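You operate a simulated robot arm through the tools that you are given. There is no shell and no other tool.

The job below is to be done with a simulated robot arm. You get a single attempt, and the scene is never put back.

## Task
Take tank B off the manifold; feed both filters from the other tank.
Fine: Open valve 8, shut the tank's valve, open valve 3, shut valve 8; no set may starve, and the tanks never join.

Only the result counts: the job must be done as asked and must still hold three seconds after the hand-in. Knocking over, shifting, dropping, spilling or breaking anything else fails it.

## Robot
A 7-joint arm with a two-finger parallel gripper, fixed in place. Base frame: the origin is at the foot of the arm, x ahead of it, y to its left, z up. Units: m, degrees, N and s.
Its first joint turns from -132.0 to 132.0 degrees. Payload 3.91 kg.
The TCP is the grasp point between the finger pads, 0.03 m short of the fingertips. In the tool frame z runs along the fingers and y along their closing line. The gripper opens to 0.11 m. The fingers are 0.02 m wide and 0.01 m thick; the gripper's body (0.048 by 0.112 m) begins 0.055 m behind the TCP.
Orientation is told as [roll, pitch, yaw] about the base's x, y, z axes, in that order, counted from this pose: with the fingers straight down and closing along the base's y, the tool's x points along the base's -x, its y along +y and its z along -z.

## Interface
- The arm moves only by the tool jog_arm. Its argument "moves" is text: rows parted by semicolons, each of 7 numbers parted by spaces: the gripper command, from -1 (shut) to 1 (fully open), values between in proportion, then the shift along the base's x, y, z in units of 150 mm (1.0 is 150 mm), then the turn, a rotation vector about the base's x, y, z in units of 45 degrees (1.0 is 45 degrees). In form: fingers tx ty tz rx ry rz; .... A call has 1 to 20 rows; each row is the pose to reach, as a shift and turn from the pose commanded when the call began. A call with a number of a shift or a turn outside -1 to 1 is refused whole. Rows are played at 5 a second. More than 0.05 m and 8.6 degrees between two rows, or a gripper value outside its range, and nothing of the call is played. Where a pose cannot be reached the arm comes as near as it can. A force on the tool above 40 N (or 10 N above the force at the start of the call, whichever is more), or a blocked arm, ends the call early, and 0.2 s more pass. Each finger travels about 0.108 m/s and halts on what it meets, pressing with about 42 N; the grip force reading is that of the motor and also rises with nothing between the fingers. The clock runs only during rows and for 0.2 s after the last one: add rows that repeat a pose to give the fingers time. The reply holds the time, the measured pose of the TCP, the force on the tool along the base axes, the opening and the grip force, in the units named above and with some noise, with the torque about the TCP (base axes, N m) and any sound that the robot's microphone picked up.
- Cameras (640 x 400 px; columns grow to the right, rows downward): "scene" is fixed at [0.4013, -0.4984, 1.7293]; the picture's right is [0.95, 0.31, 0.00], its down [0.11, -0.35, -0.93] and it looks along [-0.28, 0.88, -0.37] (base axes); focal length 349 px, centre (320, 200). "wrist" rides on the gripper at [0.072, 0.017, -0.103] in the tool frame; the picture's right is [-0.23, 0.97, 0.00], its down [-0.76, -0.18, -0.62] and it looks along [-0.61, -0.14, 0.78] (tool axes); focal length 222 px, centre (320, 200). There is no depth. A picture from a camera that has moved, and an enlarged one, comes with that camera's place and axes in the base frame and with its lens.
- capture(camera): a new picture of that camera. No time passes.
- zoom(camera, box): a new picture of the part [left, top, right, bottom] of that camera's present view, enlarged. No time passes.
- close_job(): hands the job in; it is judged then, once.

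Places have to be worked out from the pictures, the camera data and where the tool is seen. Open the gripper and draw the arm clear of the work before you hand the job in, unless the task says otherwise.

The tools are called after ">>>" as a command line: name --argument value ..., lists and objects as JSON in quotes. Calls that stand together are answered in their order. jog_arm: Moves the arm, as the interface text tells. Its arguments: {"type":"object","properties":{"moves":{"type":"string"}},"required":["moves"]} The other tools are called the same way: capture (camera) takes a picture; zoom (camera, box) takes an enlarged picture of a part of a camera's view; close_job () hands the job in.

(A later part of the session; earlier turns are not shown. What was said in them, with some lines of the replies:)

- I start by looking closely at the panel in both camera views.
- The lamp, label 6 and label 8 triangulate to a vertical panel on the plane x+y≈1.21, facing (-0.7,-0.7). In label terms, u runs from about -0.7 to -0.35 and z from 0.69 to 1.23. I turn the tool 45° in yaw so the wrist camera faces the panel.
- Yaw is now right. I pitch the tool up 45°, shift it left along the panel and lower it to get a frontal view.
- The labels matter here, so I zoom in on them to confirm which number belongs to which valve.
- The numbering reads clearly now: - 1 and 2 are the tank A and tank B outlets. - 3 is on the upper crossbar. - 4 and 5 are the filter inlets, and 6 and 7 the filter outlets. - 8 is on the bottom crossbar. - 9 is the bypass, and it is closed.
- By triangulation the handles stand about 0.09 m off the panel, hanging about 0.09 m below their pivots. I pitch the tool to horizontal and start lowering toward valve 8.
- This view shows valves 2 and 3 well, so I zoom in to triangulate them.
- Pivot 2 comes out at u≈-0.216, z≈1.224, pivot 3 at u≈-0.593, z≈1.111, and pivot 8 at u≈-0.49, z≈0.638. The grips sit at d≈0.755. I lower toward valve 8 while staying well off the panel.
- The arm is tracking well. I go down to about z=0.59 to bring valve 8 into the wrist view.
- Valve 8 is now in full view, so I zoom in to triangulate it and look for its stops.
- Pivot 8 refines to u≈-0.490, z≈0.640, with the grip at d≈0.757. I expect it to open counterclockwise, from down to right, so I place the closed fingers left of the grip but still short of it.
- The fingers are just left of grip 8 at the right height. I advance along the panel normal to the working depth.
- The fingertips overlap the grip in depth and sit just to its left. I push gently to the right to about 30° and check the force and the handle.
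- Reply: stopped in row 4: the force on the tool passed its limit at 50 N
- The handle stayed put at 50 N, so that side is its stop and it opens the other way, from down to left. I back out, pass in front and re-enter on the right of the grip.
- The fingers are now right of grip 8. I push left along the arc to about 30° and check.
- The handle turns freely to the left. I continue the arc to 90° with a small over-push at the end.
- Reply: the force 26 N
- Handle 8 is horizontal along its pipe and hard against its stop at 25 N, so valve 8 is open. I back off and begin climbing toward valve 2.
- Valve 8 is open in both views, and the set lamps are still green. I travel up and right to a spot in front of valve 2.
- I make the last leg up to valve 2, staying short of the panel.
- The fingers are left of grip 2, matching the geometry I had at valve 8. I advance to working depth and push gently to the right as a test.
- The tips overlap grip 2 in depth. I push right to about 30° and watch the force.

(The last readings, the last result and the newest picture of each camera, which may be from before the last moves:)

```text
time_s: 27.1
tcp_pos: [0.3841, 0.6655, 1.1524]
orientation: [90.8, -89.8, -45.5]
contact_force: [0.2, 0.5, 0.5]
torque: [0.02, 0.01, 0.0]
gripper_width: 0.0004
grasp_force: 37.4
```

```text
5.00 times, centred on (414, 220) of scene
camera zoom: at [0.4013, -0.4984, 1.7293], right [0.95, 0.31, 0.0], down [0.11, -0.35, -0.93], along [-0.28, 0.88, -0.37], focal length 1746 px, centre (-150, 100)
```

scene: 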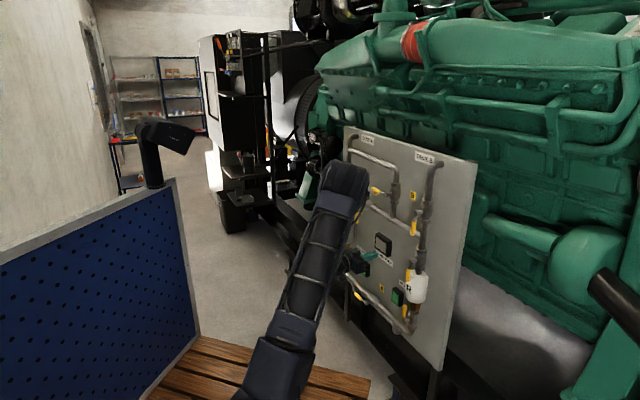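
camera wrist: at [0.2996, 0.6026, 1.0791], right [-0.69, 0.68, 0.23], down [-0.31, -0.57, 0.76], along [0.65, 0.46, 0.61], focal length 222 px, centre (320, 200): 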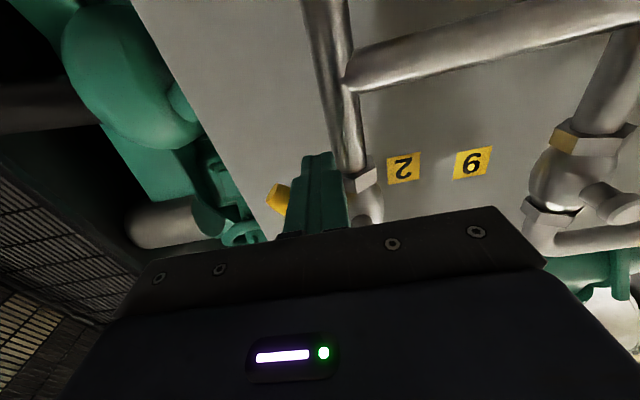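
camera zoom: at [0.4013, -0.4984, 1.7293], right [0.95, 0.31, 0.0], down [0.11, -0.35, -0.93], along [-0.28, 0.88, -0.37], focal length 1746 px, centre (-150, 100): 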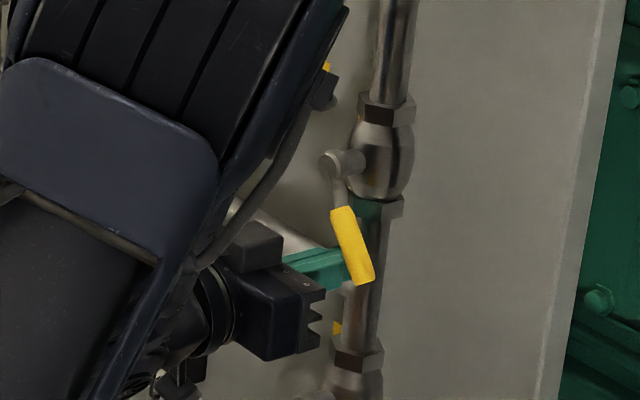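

Valve 2 turns freely to the right, which is its closing direction. I finish the arc up to its stop.

>>> jog_arm --moves "-1 0.042 -0.042 0.02 0 0 0; -1 0.083 -0.083 0.041 0 0 0; -1 0.12 -0.12 0.076 0 0 0; -1 0.156 -0.156 0.111 0 0 0; -1 0.186 -0.186 0.163 0 0 0; -1 0.216 -0.216 0.215 0 0 0; -1 0.234 -0.234 0.28 0 0 0; -1 0.252 -0.252 0.344 0 0 0; -1 0.252 -0.252 0.365 0 0 0; -1 0.252 -0.252 0.385 0 0 0"

>>> capture --camera "wrist"

>>> zoom --camera "scene" --box '[350, 180, 478, 260]'

```text
time_s: 29.1
tcp_pos: [0.4202, 0.6275, 1.2027]
orientation: [6.6, -89.3, 39.1]
contact_force: [-1.3, 0.8, -12.6]
torque: [-0.08, 0.05, -0.13]
gripper_width: 0.0001
grasp_force: 38.1
stopped in row 10: the force on the tool passed its limit at 44 N (the readings are from after the stop); the commanded pose is now the measured one
```

```text
taken
camera wrist: at [0.3347, 0.5632, 1.1302], right [-0.69, 0.68, 0.23], down [-0.3, -0.56, 0.77], along [0.65, 0.47, 0.6], focal length 222 px, centre (320, 200)
```

wrist: 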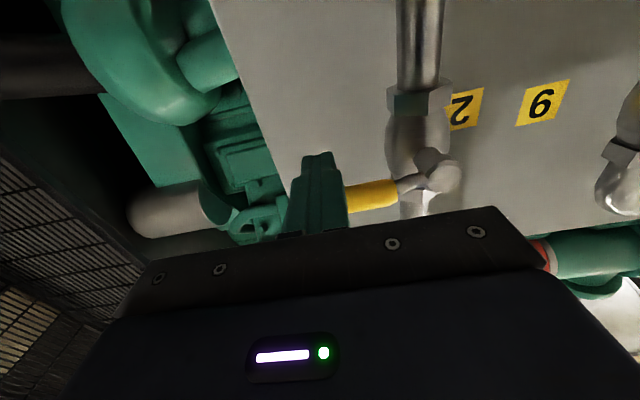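

```text
5.00 times, centred on (414, 220) of scene
camera zoom: at [0.4013, -0.4984, 1.7293], right [0.95, 0.31, 0.0], down [0.11, -0.35, -0.93], along [-0.28, 0.88, -0.37], focal length 1746 px, centre (-150, 100)
```

zoom: 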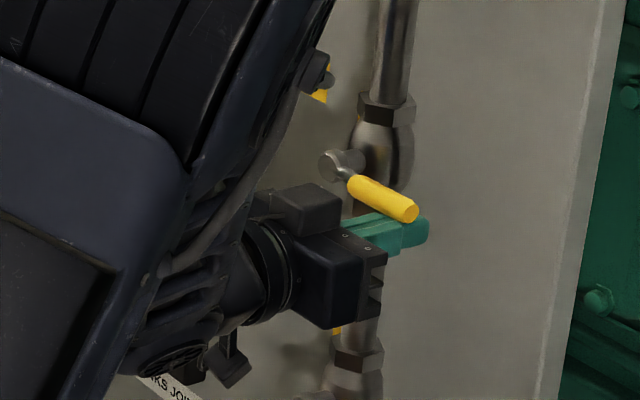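

Force rose to 44 N with the handle looking horizontal. I back off downward and out to inspect handle 2's angle.

>>> jog_arm --moves "-1 0 0 -0.1 0 0 0; -1 -0.15 -0.15 -0.1 0 0 0; -1 -0.3 -0.3 -0.1 0 0 0; -1 -0.45 -0.45 -0.1 0 0 0; -1 -0.55 -0.55 -0.1 0 0 0; -1 -0.55 -0.55 -0.1 0 0 0"

>>> capture --camera "wrist"

>>> zoom --camera "wrist" --box '[270, 60, 430, 160]'

>>> zoom --camera "scene" --box '[350, 180, 478, 260]'

```text
time_s: 30.5
tcp_pos: [0.3365, 0.5444, 1.1902]
orientation: [13.5, -89.5, 32.1]
contact_force: [-0.1, 0.1, 0.1]
torque: [-0.01, -0.01, -0.01]
gripper_width: 0.0
grasp_force: 37.9
```

```text
taken
camera wrist: at [0.2516, 0.4812, 1.1169], right [-0.69, 0.68, 0.23], down [-0.3, -0.57, 0.77], along [0.65, 0.46, 0.6], focal length 222 px, centre (320, 200)
```

wrist: 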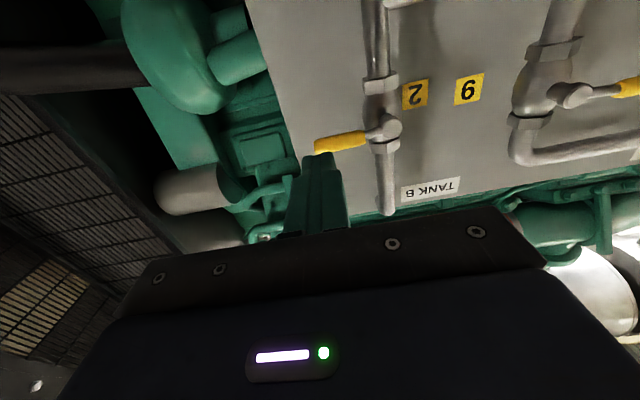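

```text
4.00 times, centred on (350, 110) of wrist
camera zoom: at [0.2516, 0.4812, 1.1169], right [-0.69, 0.68, 0.23], down [-0.3, -0.57, 0.77], along [0.65, 0.46, 0.6], focal length 888 px, centre (200, 560)
```

zoom: 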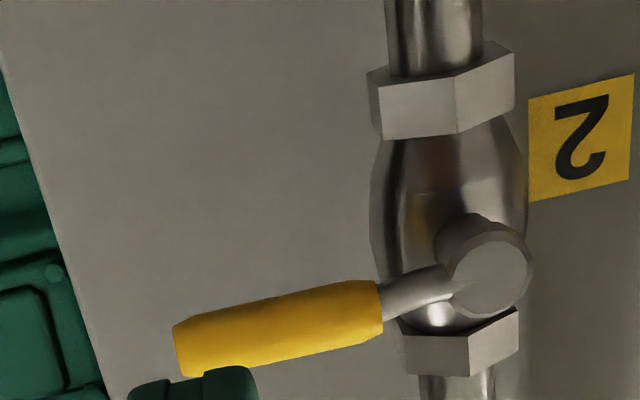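

```text
5.00 times, centred on (414, 220) of scene
camera zoom: at [0.4013, -0.4984, 1.7293], right [0.95, 0.31, 0.0], down [0.11, -0.35, -0.93], along [-0.28, 0.88, -0.37], focal length 1746 px, centre (-150, 100)
```

zoom: 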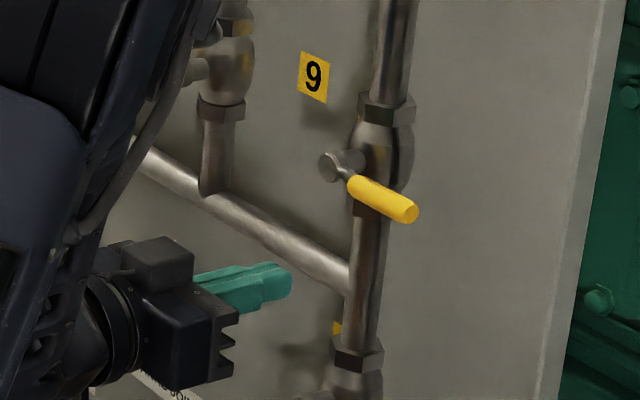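

Handle 2 triangulates to z≈1.223 at both the pivot and the tip, so it is horizontal across a vertical pipe and valve 2 is shut. I check the lamps before moving to valve 3.

>>> zoom --camera "scene" --box '[320, 220, 448, 300]'

>>> capture --camera "scene"

```text
5.00 times, centred on (384, 260) of scene
camera zoom: at [0.4013, -0.4984, 1.7293], right [0.95, 0.31, 0.0], down [0.11, -0.35, -0.93], along [-0.28, 0.88, -0.37], focal length 1746 px, centre (0, -100)
```

zoom: 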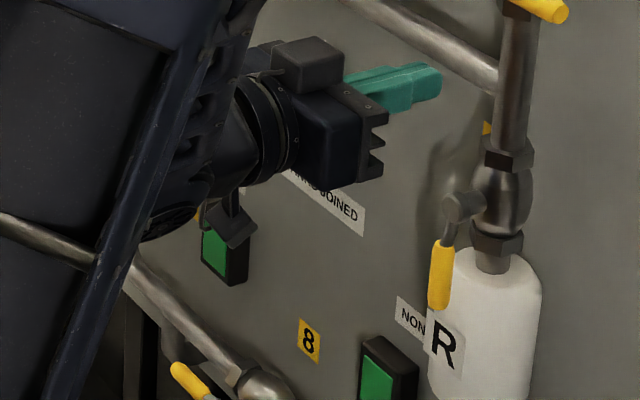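

```text
taken
```

scene: 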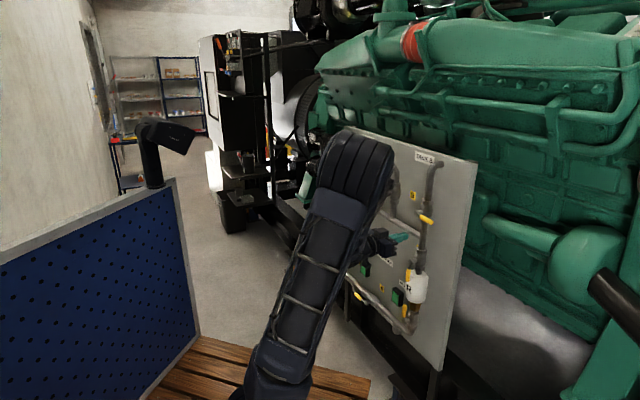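

Both set lamps are green, so I traverse left in front of the panel to valve 3.

>>> jog_arm --moves "-1 -0.147 0.172 -0.08 0 0 0; -1 -0.295 0.344 -0.161 0 0 0; -1 -0.442 0.515 -0.241 0 0 0; -1 -0.59 0.687 -0.322 0 0 0; -1 -0.59 0.687 -0.322 0 0 0"

>>> jog_arm --moves "-1 -0.147 0.172 -0.08 0 0 0; -1 -0.295 0.344 -0.161 0 0 0; -1 -0.442 0.515 -0.241 0 0 0; -1 -0.59 0.687 -0.322 0 0 0; -1 -0.59 0.687 -0.322 0 0 0"

>>> jog_arm --moves "-1 -0.147 0.172 -0.08 0 0 0; -1 -0.295 0.344 -0.161 0 0 0; -1 -0.442 0.515 -0.241 0 0 0; -1 -0.59 0.687 -0.322 0 0 0; -1 -0.59 0.687 -0.322 0 0 0"

>>> capture --camera "wrist"

>>> capture --camera "scene"

```text
time_s: 31.7
tcp_pos: [0.2509, 0.6482, 1.1389]
orientation: [13.0, -89.4, 32.8]
contact_force: [-0.1, -0.6, 0.7]
torque: [0.0, 0.02, 0.01]
gripper_width: 0.0002
grasp_force: 37.3
```

```text
time_s: 32.9
tcp_pos: [0.1605, 0.751, 1.0932]
orientation: [12.7, -89.6, 32.9]
contact_force: [-0.6, 0.2, -0.7]
torque: [-0.01, 0.0, 0.03]
gripper_width: 0.0002
grasp_force: 37.6
```

```text
time_s: 34.1
tcp_pos: [0.0721, 0.8549, 1.0431]
orientation: [13.5, -89.4, 32.2]
contact_force: [0.0, 0.2, 0.6]
torque: [-0.01, -0.01, 0.01]
gripper_width: 0.0
grasp_force: 37.6
```

```text
taken
camera wrist: at [-0.0133, 0.7913, 0.9697], right [-0.69, 0.68, 0.23], down [-0.3, -0.57, 0.77], along [0.65, 0.46, 0.6], focal length 222 px, centre (320, 200)
```

wrist: 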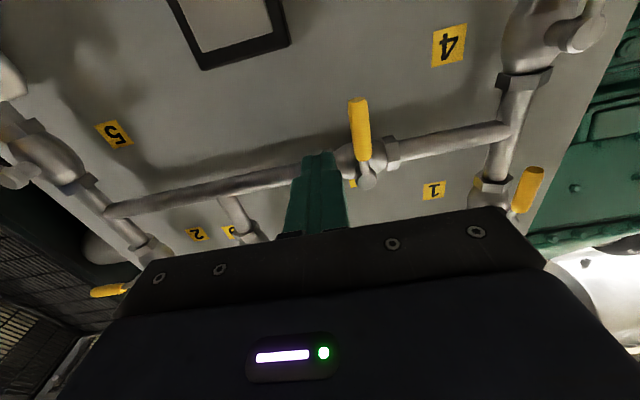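

```text
taken
```

scene: 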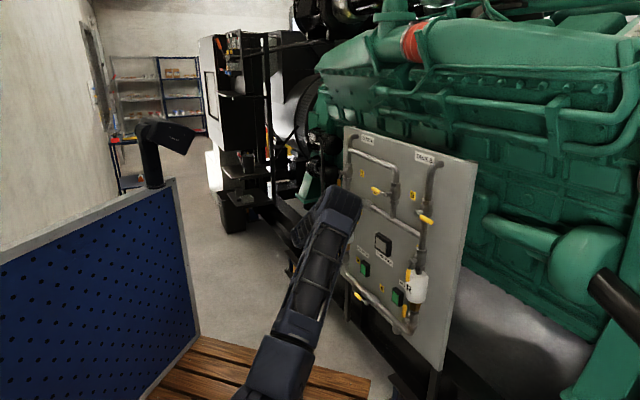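

The fingers are right of grip 3 at the correct height. I advance to working depth.

>>> jog_arm --moves "-1 0.14 0.14 0 0 0 0; -1 0.28 0.28 0 0 0 0; -1 0.424 0.424 0 0 0 0; -1 0.424 0.424 0 0 0 0"

>>> capture --camera "wrist"

>>> zoom --camera "scene" --box '[310, 180, 438, 260]'

```text
time_s: 35.1
tcp_pos: [0.1371, 0.9177, 1.0409]
orientation: [10.7, -89.5, 35.0]
contact_force: [-0.4, -0.3, -0.1]
torque: [-0.03, 0.0, 0.0]
gripper_width: 0.0003
grasp_force: 37.5
```

```text
taken
camera wrist: at [0.0521, 0.8543, 0.9699], right [-0.69, 0.68, 0.23], down [-0.3, -0.57, 0.77], along [0.65, 0.46, 0.6], focal length 222 px, centre (320, 200)
```

wrist: 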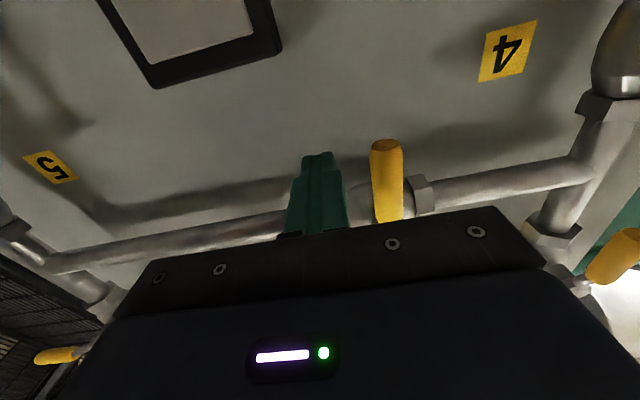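

```text
5.00 times, centred on (374, 220) of scene
camera zoom: at [0.4013, -0.4984, 1.7293], right [0.95, 0.31, 0.0], down [0.11, -0.35, -0.93], along [-0.28, 0.88, -0.37], focal length 1746 px, centre (50, 100)
```

zoom: 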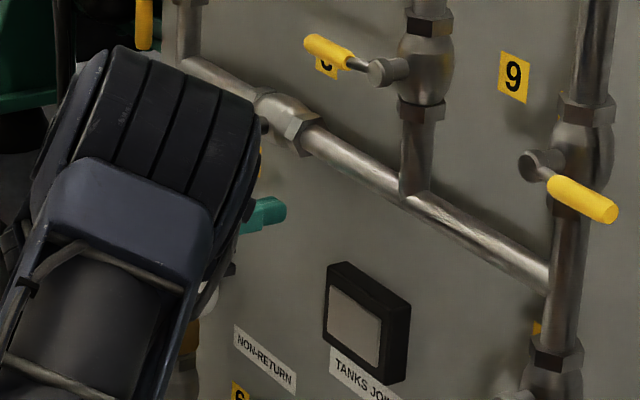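

The view matches the valve 8 geometry. I push grip 3 left to about 30° as a check.

>>> jog_arm --moves "-1 -0.05 0.05 0 0 0 0; -1 -0.101 0.101 0 0 0 0; -1 -0.138 0.138 -0.01 0 0 0; -1 -0.176 0.176 -0.021 0 0 0; -1 -0.217 0.217 -0.018 0 0 0; -1 -0.257 0.257 -0.014 0 0 0"

>>> capture --camera "wrist"

```text
time_s: 36.5
tcp_pos: [0.0963, 0.9556, 1.0411]
orientation: [10.9, -89.5, 34.7]
contact_force: [-0.2, -0.3, 0.2]
torque: [-0.01, 0.0, 0.02]
gripper_width: 0.0
grasp_force: 37.6
```

```text
taken
camera wrist: at [0.0115, 0.8924, 0.9688], right [-0.69, 0.68, 0.23], down [-0.3, -0.57, 0.77], along [0.65, 0.46, 0.6], focal length 222 px, centre (320, 200)
```

wrist: 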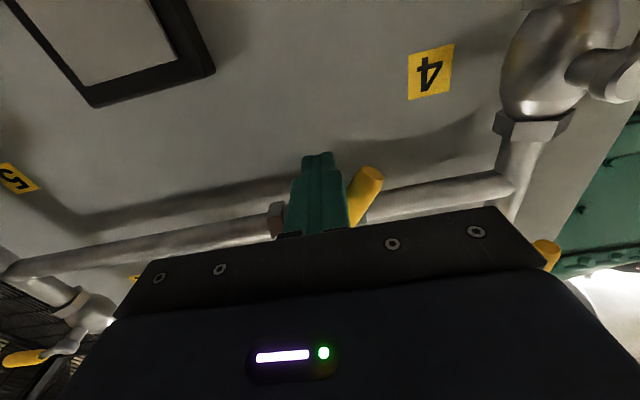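

It turns freely to the left. I continue the arc to the stop.

>>> jog_arm --moves "-1 -0.042 0.042 0.02 0 0 0; -1 -0.083 0.083 0.041 0 0 0; -1 -0.12 0.12 0.076 0 0 0; -1 -0.156 0.156 0.111 0 0 0; -1 -0.186 0.186 0.163 0 0 0; -1 -0.216 0.216 0.215 0 0 0; -1 -0.234 0.234 0.28 0 0 0; -1 -0.252 0.252 0.344 0 0 0; -1 -0.252 0.252 0.36 0 0 0; -1 -0.252 0.252 0.375 0 0 0"

>>> capture --camera "wrist"

>>> zoom --camera "scene" --box '[310, 180, 438, 260]'

```text
time_s: 38.8
tcp_pos: [0.0596, 0.9932, 1.0916]
orientation: [-12.8, -89.1, 58.4]
contact_force: [-0.2, -2.3, -8.4]
torque: [0.08, 0.07, -0.03]
gripper_width: 0.0
grasp_force: 38.0
stopped in row 10: the force on the tool passed its limit at 42 N (the readings are from after the stop); the commanded pose is now the measured one
```

```text
taken
camera wrist: at [-0.0256, 0.9292, 1.0197], right [-0.69, 0.68, 0.22], down [-0.3, -0.56, 0.77], along [0.65, 0.47, 0.59], focal length 222 px, centre (320, 200)
```

wrist: 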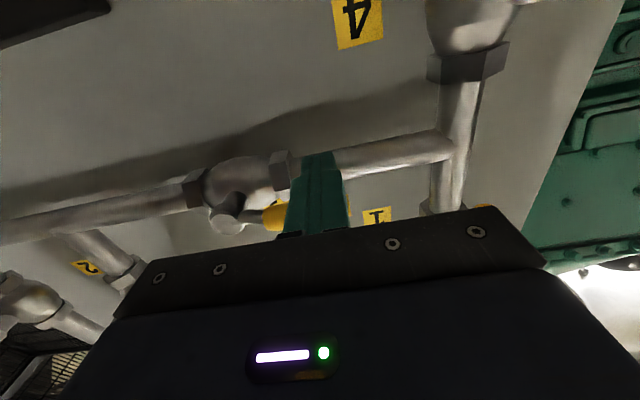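

```text
5.00 times, centred on (374, 220) of scene
camera zoom: at [0.4013, -0.4984, 1.7293], right [0.95, 0.31, 0.0], down [0.11, -0.35, -0.93], along [-0.28, 0.88, -0.37], focal length 1746 px, centre (50, 100)
```

zoom: 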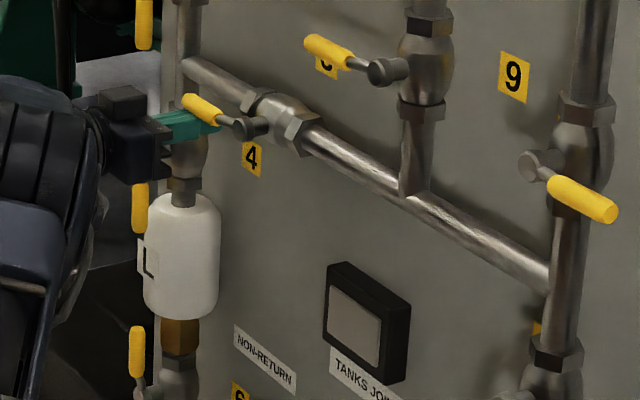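

Handle 3 is horizontal along the crossbar against its stop, and the TANKS JOINED lamp is dark. I back off to inspect it.

>>> jog_arm --moves "-1 0 0 -0.1 0 0 0; -1 -0.14 -0.14 -0.1 0 0 0; -1 -0.28 -0.28 -0.1 0 0 0; -1 -0.42 -0.42 -0.1 0 0 0; -1 -0.566 -0.566 -0.1 0 0 0; -1 -0.566 -0.566 -0.1 0 0 0"

>>> capture --camera "wrist"

>>> zoom --camera "scene" --box '[310, 180, 470, 280]'

>>> zoom --camera "scene" --box '[310, 230, 470, 330]'

```text
time_s: 40.2
tcp_pos: [-0.0249, 0.9075, 1.0801]
orientation: [-8.5, -89.2, 54.2]
contact_force: [-0.7, -0.3, -0.2]
torque: [0.04, -0.01, 0.02]
gripper_width: 0.0
grasp_force: 37.8
```

```text
taken
camera wrist: at [-0.1104, 0.8439, 1.0085], right [-0.69, 0.68, 0.23], down [-0.3, -0.56, 0.77], along [0.65, 0.47, 0.6], focal length 222 px, centre (320, 200)
```

wrist: 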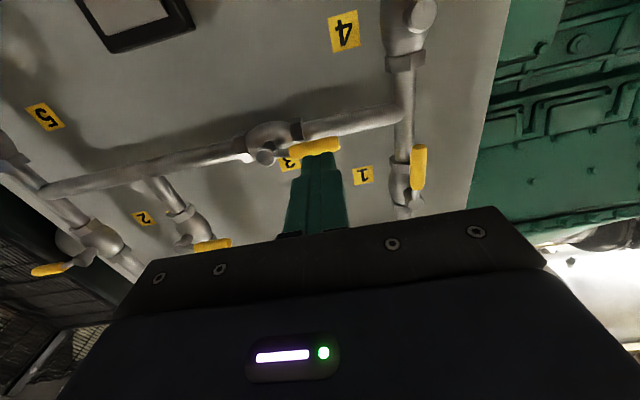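

```text
4.00 times, centred on (390, 230) of scene
camera zoom: at [0.4013, -0.4984, 1.7293], right [0.95, 0.31, 0.0], down [0.11, -0.35, -0.93], along [-0.28, 0.88, -0.37], focal length 1396 px, centre (40, 80)
```

zoom: 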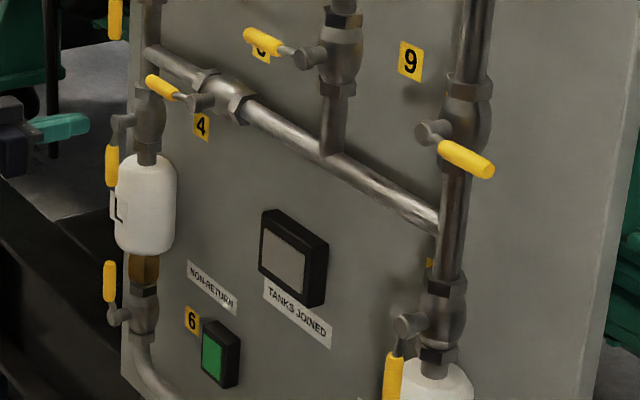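

```text
4.00 times, centred on (390, 280) of scene
camera zoom: at [0.4013, -0.4984, 1.7293], right [0.95, 0.31, 0.0], down [0.11, -0.35, -0.93], along [-0.28, 0.88, -0.37], focal length 1396 px, centre (40, -120)
```

zoom: 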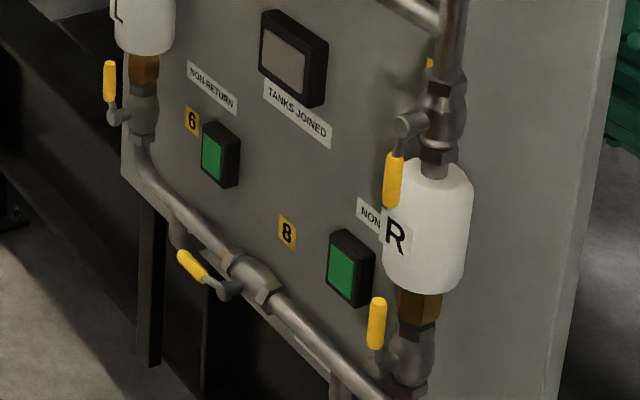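

Valve 3 is open and valve 2 is shut, both lamps are green and TANKS JOINED is dark. I descend to a point above handle 8.

>>> jog_arm --moves "-1 0.053 -0.029 -0.219 0 0 0; -1 0.106 -0.058 -0.438 0 0 0; -1 0.159 -0.086 -0.658 0 0 0; -1 0.212 -0.115 -0.877 0 0 0; -1 0.212 -0.115 -0.877 0 0 0"

>>> jog_arm --moves "-1 0.053 -0.029 -0.219 0 0 0; -1 0.106 -0.058 -0.438 0 0 0; -1 0.159 -0.086 -0.658 0 0 0; -1 0.212 -0.115 -0.877 0 0 0; -1 0.212 -0.115 -0.877 0 0 0"

>>> jog_arm --moves "-1 0.053 -0.029 -0.219 0 0 0; -1 0.106 -0.058 -0.438 0 0 0; -1 0.159 -0.086 -0.658 0 0 0; -1 0.212 -0.115 -0.877 0 0 0; -1 0.212 -0.115 -0.877 0 0 0"

>>> capture --camera "wrist"

>>> zoom --camera "scene" --box '[300, 240, 428, 320]'

```text
time_s: 41.4
tcp_pos: [0.0079, 0.8901, 0.9486]
orientation: [-8.0, -89.2, 53.6]
contact_force: [-0.8, -0.3, 0.0]
torque: [0.0, 0.01, -0.01]
gripper_width: 0.0001
grasp_force: 37.9
```

```text
time_s: 42.6
tcp_pos: [0.0398, 0.8731, 0.8143]
orientation: [-7.3, -89.3, 53.0]
contact_force: [-0.8, -0.1, 0.4]
torque: [-0.03, 0.0, -0.01]
gripper_width: 0.0001
grasp_force: 37.1
```

```text
time_s: 43.8
tcp_pos: [0.07, 0.8572, 0.6832]
orientation: [-8.9, -89.2, 54.6]
contact_force: [0.3, 1.2, -0.4]
torque: [0.0, -0.03, 0.06]
gripper_width: 0.0
grasp_force: 38.0
```

```text
taken
camera wrist: at [-0.0139, 0.7933, 0.6113], right [-0.69, 0.68, 0.23], down [-0.3, -0.56, 0.77], along [0.65, 0.47, 0.6], focal length 222 px, centre (320, 200)
```

wrist: 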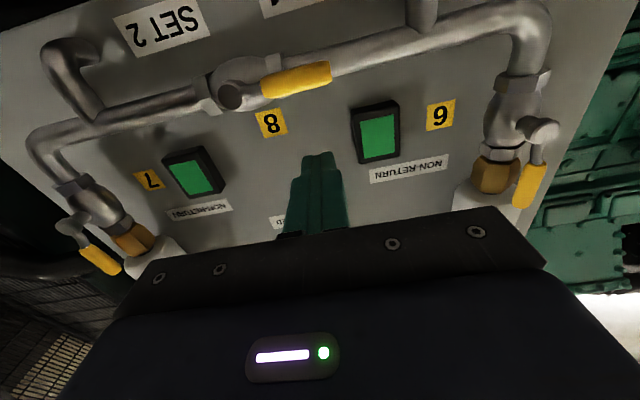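

```text
5.00 times, centred on (364, 280) of scene
camera zoom: at [0.4013, -0.4984, 1.7293], right [0.95, 0.31, 0.0], down [0.11, -0.35, -0.93], along [-0.28, 0.88, -0.37], focal length 1746 px, centre (100, -200)
```

zoom: 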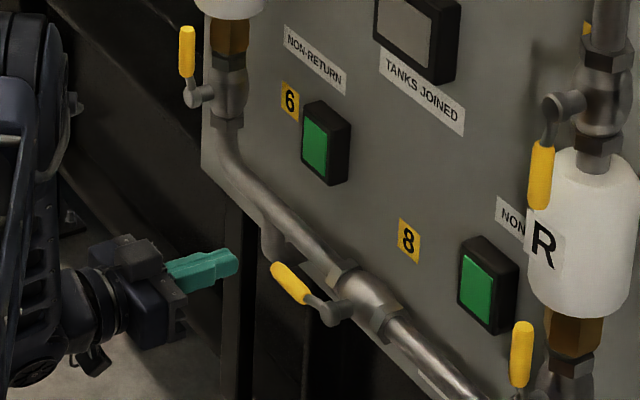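

The fingers are above handle 8's grip. I advance to working depth and check from both cameras.

>>> jog_arm --moves "-1 0.14 0.14 0 0 0 0; -1 0.28 0.28 0 0 0 0; -1 0.42 0.42 0 0 0 0; -1 0.42 0.42 0 0 0 0"

>>> capture --camera "wrist"

>>> zoom --camera "scene" --box '[300, 240, 428, 320]'

```text
time_s: 44.8
tcp_pos: [0.134, 0.92, 0.6844]
orientation: [-9.2, -89.2, 54.9]
contact_force: [-0.1, -0.5, -0.5]
torque: [0.0, 0.0, -0.02]
gripper_width: 0.0
grasp_force: 38.2
```

```text
taken
camera wrist: at [0.0491, 0.8564, 0.6123], right [-0.69, 0.68, 0.23], down [-0.3, -0.56, 0.77], along [0.65, 0.47, 0.6], focal length 222 px, centre (320, 200)
```

wrist: 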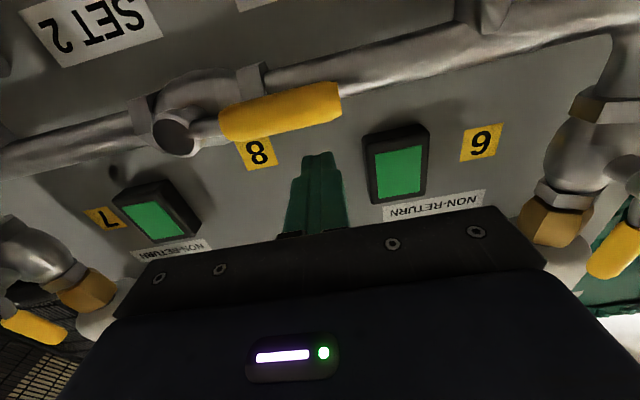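

```text
5.00 times, centred on (364, 280) of scene
camera zoom: at [0.4013, -0.4984, 1.7293], right [0.95, 0.31, 0.0], down [0.11, -0.35, -0.93], along [-0.28, 0.88, -0.37], focal length 1746 px, centre (100, -200)
```

zoom: 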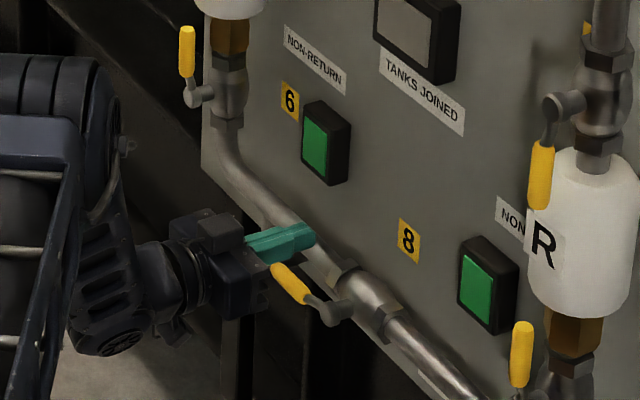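

The fingers are above the grip and aligned. I push down to about 45° with a slight depth retreat so the tips clear the pipe.

>>> jog_arm --moves "-1 -0.02 -0.012 -0.08 0 0 0; -1 -0.026 -0.008 -0.157 0 0 0; -1 -0.034 0.0 -0.21 0 0 0; -1 -0.041 0.007 -0.262 0 0 0; -1 -0.039 0.005 -0.32 0 0 0; -1 -0.036 0.002 -0.377 0 0 0; -1 -0.022 -0.012 -0.436 0 0 0; -1 -0.007 -0.027 -0.495 0 0 0"

>>> capture --camera "wrist"

>>> zoom --camera "scene" --box '[300, 240, 428, 320]'

```text
time_s: 46.6
tcp_pos: [0.1319, 0.9154, 0.609]
orientation: [-5.5, -89.1, 51.2]
contact_force: [-0.5, -0.5, -0.2]
torque: [-0.05, 0.05, -0.01]
gripper_width: 0.0
grasp_force: 37.6
```

```text
taken
camera wrist: at [0.0466, 0.852, 0.5377], right [-0.69, 0.68, 0.23], down [-0.3, -0.56, 0.77], along [0.65, 0.47, 0.6], focal length 222 px, centre (320, 200)
```

wrist: 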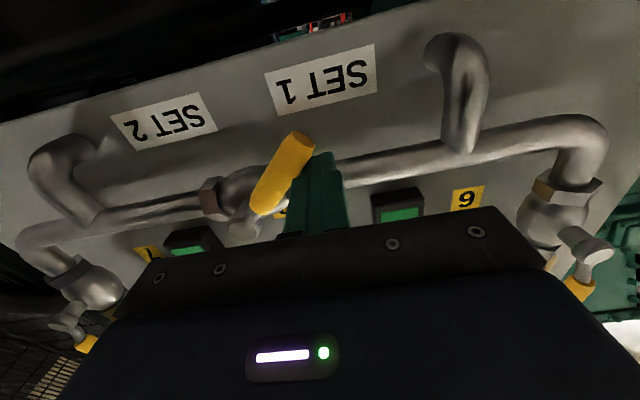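

```text
5.00 times, centred on (364, 280) of scene
camera zoom: at [0.4013, -0.4984, 1.7293], right [0.95, 0.31, 0.0], down [0.11, -0.35, -0.93], along [-0.28, 0.88, -0.37], focal length 1746 px, centre (100, -200)
```

zoom: 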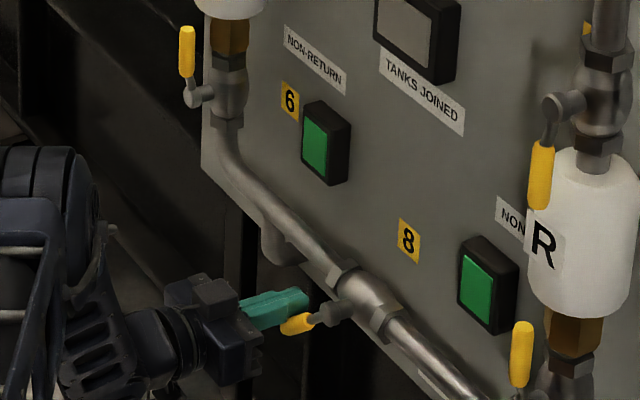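

The handle is following, and both lamps are green. I finish the arc back to down and press against the stop.

>>> jog_arm --moves "-1 0.025 -0.025 -0.051 0 0 0; -1 0.049 -0.049 -0.102 0 0 0; -1 0.086 -0.086 -0.145 0 0 0; -1 0.123 -0.123 -0.187 0 0 0; -1 0.168 -0.168 -0.213 0 0 0; -1 0.206 -0.206 -0.238 0 0 0; -1 0.222 -0.222 -0.238 0 0 0; -1 0.234 -0.234 -0.238 0 0 0; -1 0.242 -0.242 -0.238 0 0 0"

>>> capture --camera "wrist"

>>> zoom --camera "scene" --box '[300, 240, 428, 320]'

```text
time_s: 48.6
tcp_pos: [0.1662, 0.8798, 0.5747]
orientation: [-4.0, -89.1, 49.9]
contact_force: [-24.9, 29.3, -12.4]
torque: [-0.07, -0.01, 0.28]
gripper_width: 0.0001
grasp_force: 37.7
```

```text
taken
camera wrist: at [0.0804, 0.8164, 0.5018], right [-0.7, 0.68, 0.23], down [-0.3, -0.56, 0.77], along [0.65, 0.47, 0.59], focal length 222 px, centre (320, 200)
```

wrist: 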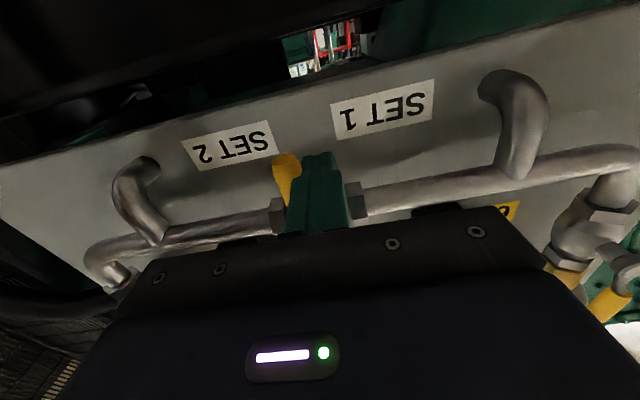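

```text
5.00 times, centred on (364, 280) of scene
camera zoom: at [0.4013, -0.4984, 1.7293], right [0.95, 0.31, 0.0], down [0.11, -0.35, -0.93], along [-0.28, 0.88, -0.37], focal length 1746 px, centre (100, -200)
```

zoom: 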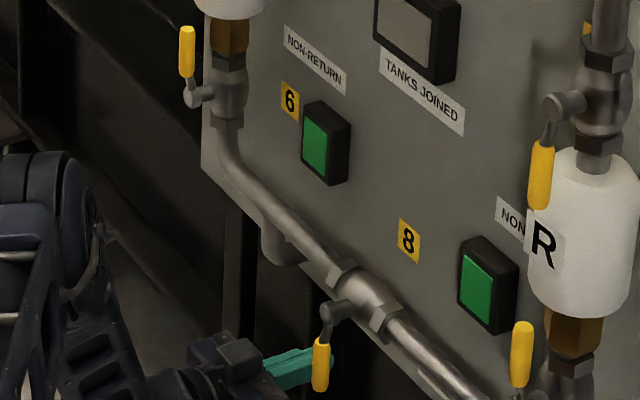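

Valve 8 is back down against its stop at 38 N, in the same place as at the start. I release sideways, draw straight back clear of the panel and open the gripper once away.

>>> jog_arm --moves "-1 -0.07 0.07 0 0 0 0; -1 -0.14 0.14 0 0 0 0; -1 -0.3 -0.02 0 0 0 0; -1 -0.46 -0.18 0 0 0 0; -1 -0.62 -0.34 0 0 0 0; -1 -0.78 -0.5 0 0 0 0; -1 -0.94 -0.66 0 0 0 0; -1 -0.94 -0.66 0 0 0 0"

>>> jog_arm --moves "1 -0.1 -0.1 0 0 0 0; 1 -0.25 -0.25 0 0 0 0; 1 -0.4 -0.4 0 0 0 0; 1 -0.4 -0.4 0 0 0 0; 1 -0.4 -0.4 0 0 0 0"

>>> capture --camera "wrist"

>>> zoom --camera "scene" --box '[320, 120, 480, 220]'

>>> zoom --camera "scene" --box '[320, 220, 480, 320]'

```text
time_s: 50.4
tcp_pos: [0.027, 0.781, 0.5769]
orientation: [-7.6, -89.2, 53.2]
contact_force: [0.2, 0.0, -0.3]
torque: [0.03, 0.03, 0.05]
gripper_width: 0.0
grasp_force: 37.3
```

```text
time_s: 51.6
tcp_pos: [-0.0328, 0.7194, 0.5747]
orientation: [-8.9, -89.3, 54.7]
contact_force: [0.1, 0.4, 0.4]
torque: [-0.01, -0.01, 0.03]
gripper_width: 0.1101
grasp_force: 0.0
```

```text
taken
camera wrist: at [-0.1172, 0.6558, 0.5028], right [-0.69, 0.68, 0.23], down [-0.3, -0.56, 0.77], along [0.65, 0.47, 0.6], focal length 222 px, centre (320, 200)
```

wrist: 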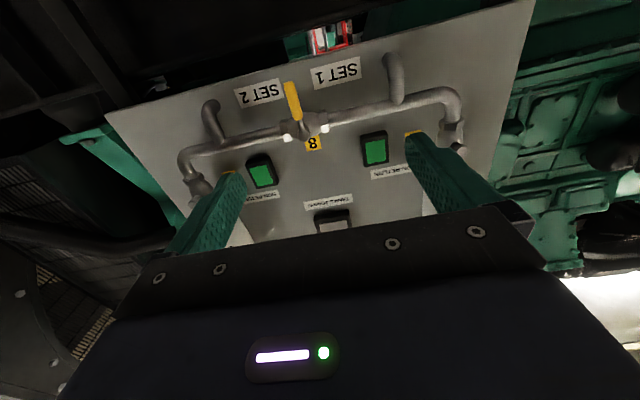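

```text
4.00 times, centred on (400, 170) of scene
camera zoom: at [0.4013, -0.4984, 1.7293], right [0.95, 0.31, 0.0], down [0.11, -0.35, -0.93], along [-0.28, 0.88, -0.37], focal length 1396 px, centre (0, 320)
```

zoom: 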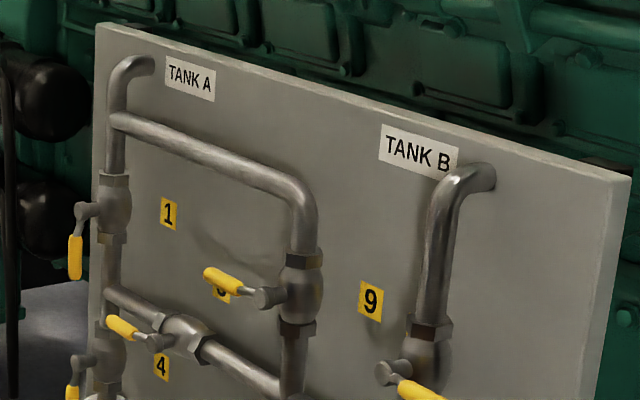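

```text
4.00 times, centred on (400, 270) of scene
camera zoom: at [0.4013, -0.4984, 1.7293], right [0.95, 0.31, 0.0], down [0.11, -0.35, -0.93], along [-0.28, 0.88, -0.37], focal length 1396 px, centre (0, -80)
```

zoom: 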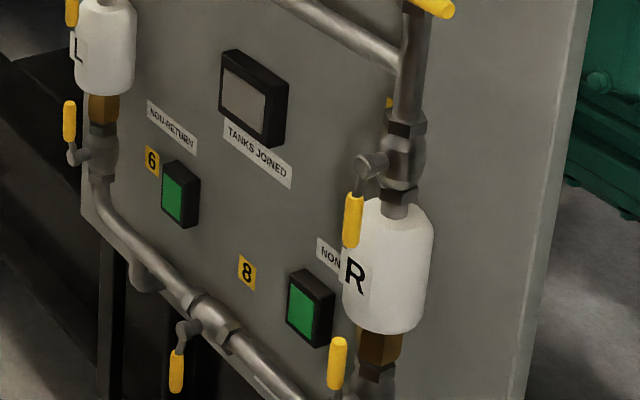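

Valve 8 is shut, valve 2 is shut and valve 3 is open. Both set lamps are green, TANKS JOINED is dark, and nothing else has moved. The gripper is open and clear of the panel, so I hand in the job.

>>> close_job

```text
The job is handed in.
```

Tank B is off the manifold, and both filters now feed from tank A through valve 3. I've handed the job in; no verdict has come back.

- **Order:** I opened valve 8, shut valve 2 (tank B's outlet), opened valve 3, then shut valve 8. Each handle was pushed until it met its stop.
- **Starving and joining:** both set lamps were green and the TANKS JOINED lamp was dark every time I could see them. The pictures show single moments, so I can't rule out a brief flicker between them.
- **Wrong way first:** I first pushed valve 8 against its closed stop at about 50 N. The handle did not move, and I then turned it the other way.
- **Everything else:** the other valve handles look unchanged in the last pictures. The gripper is open and the arm is clear of the panel.
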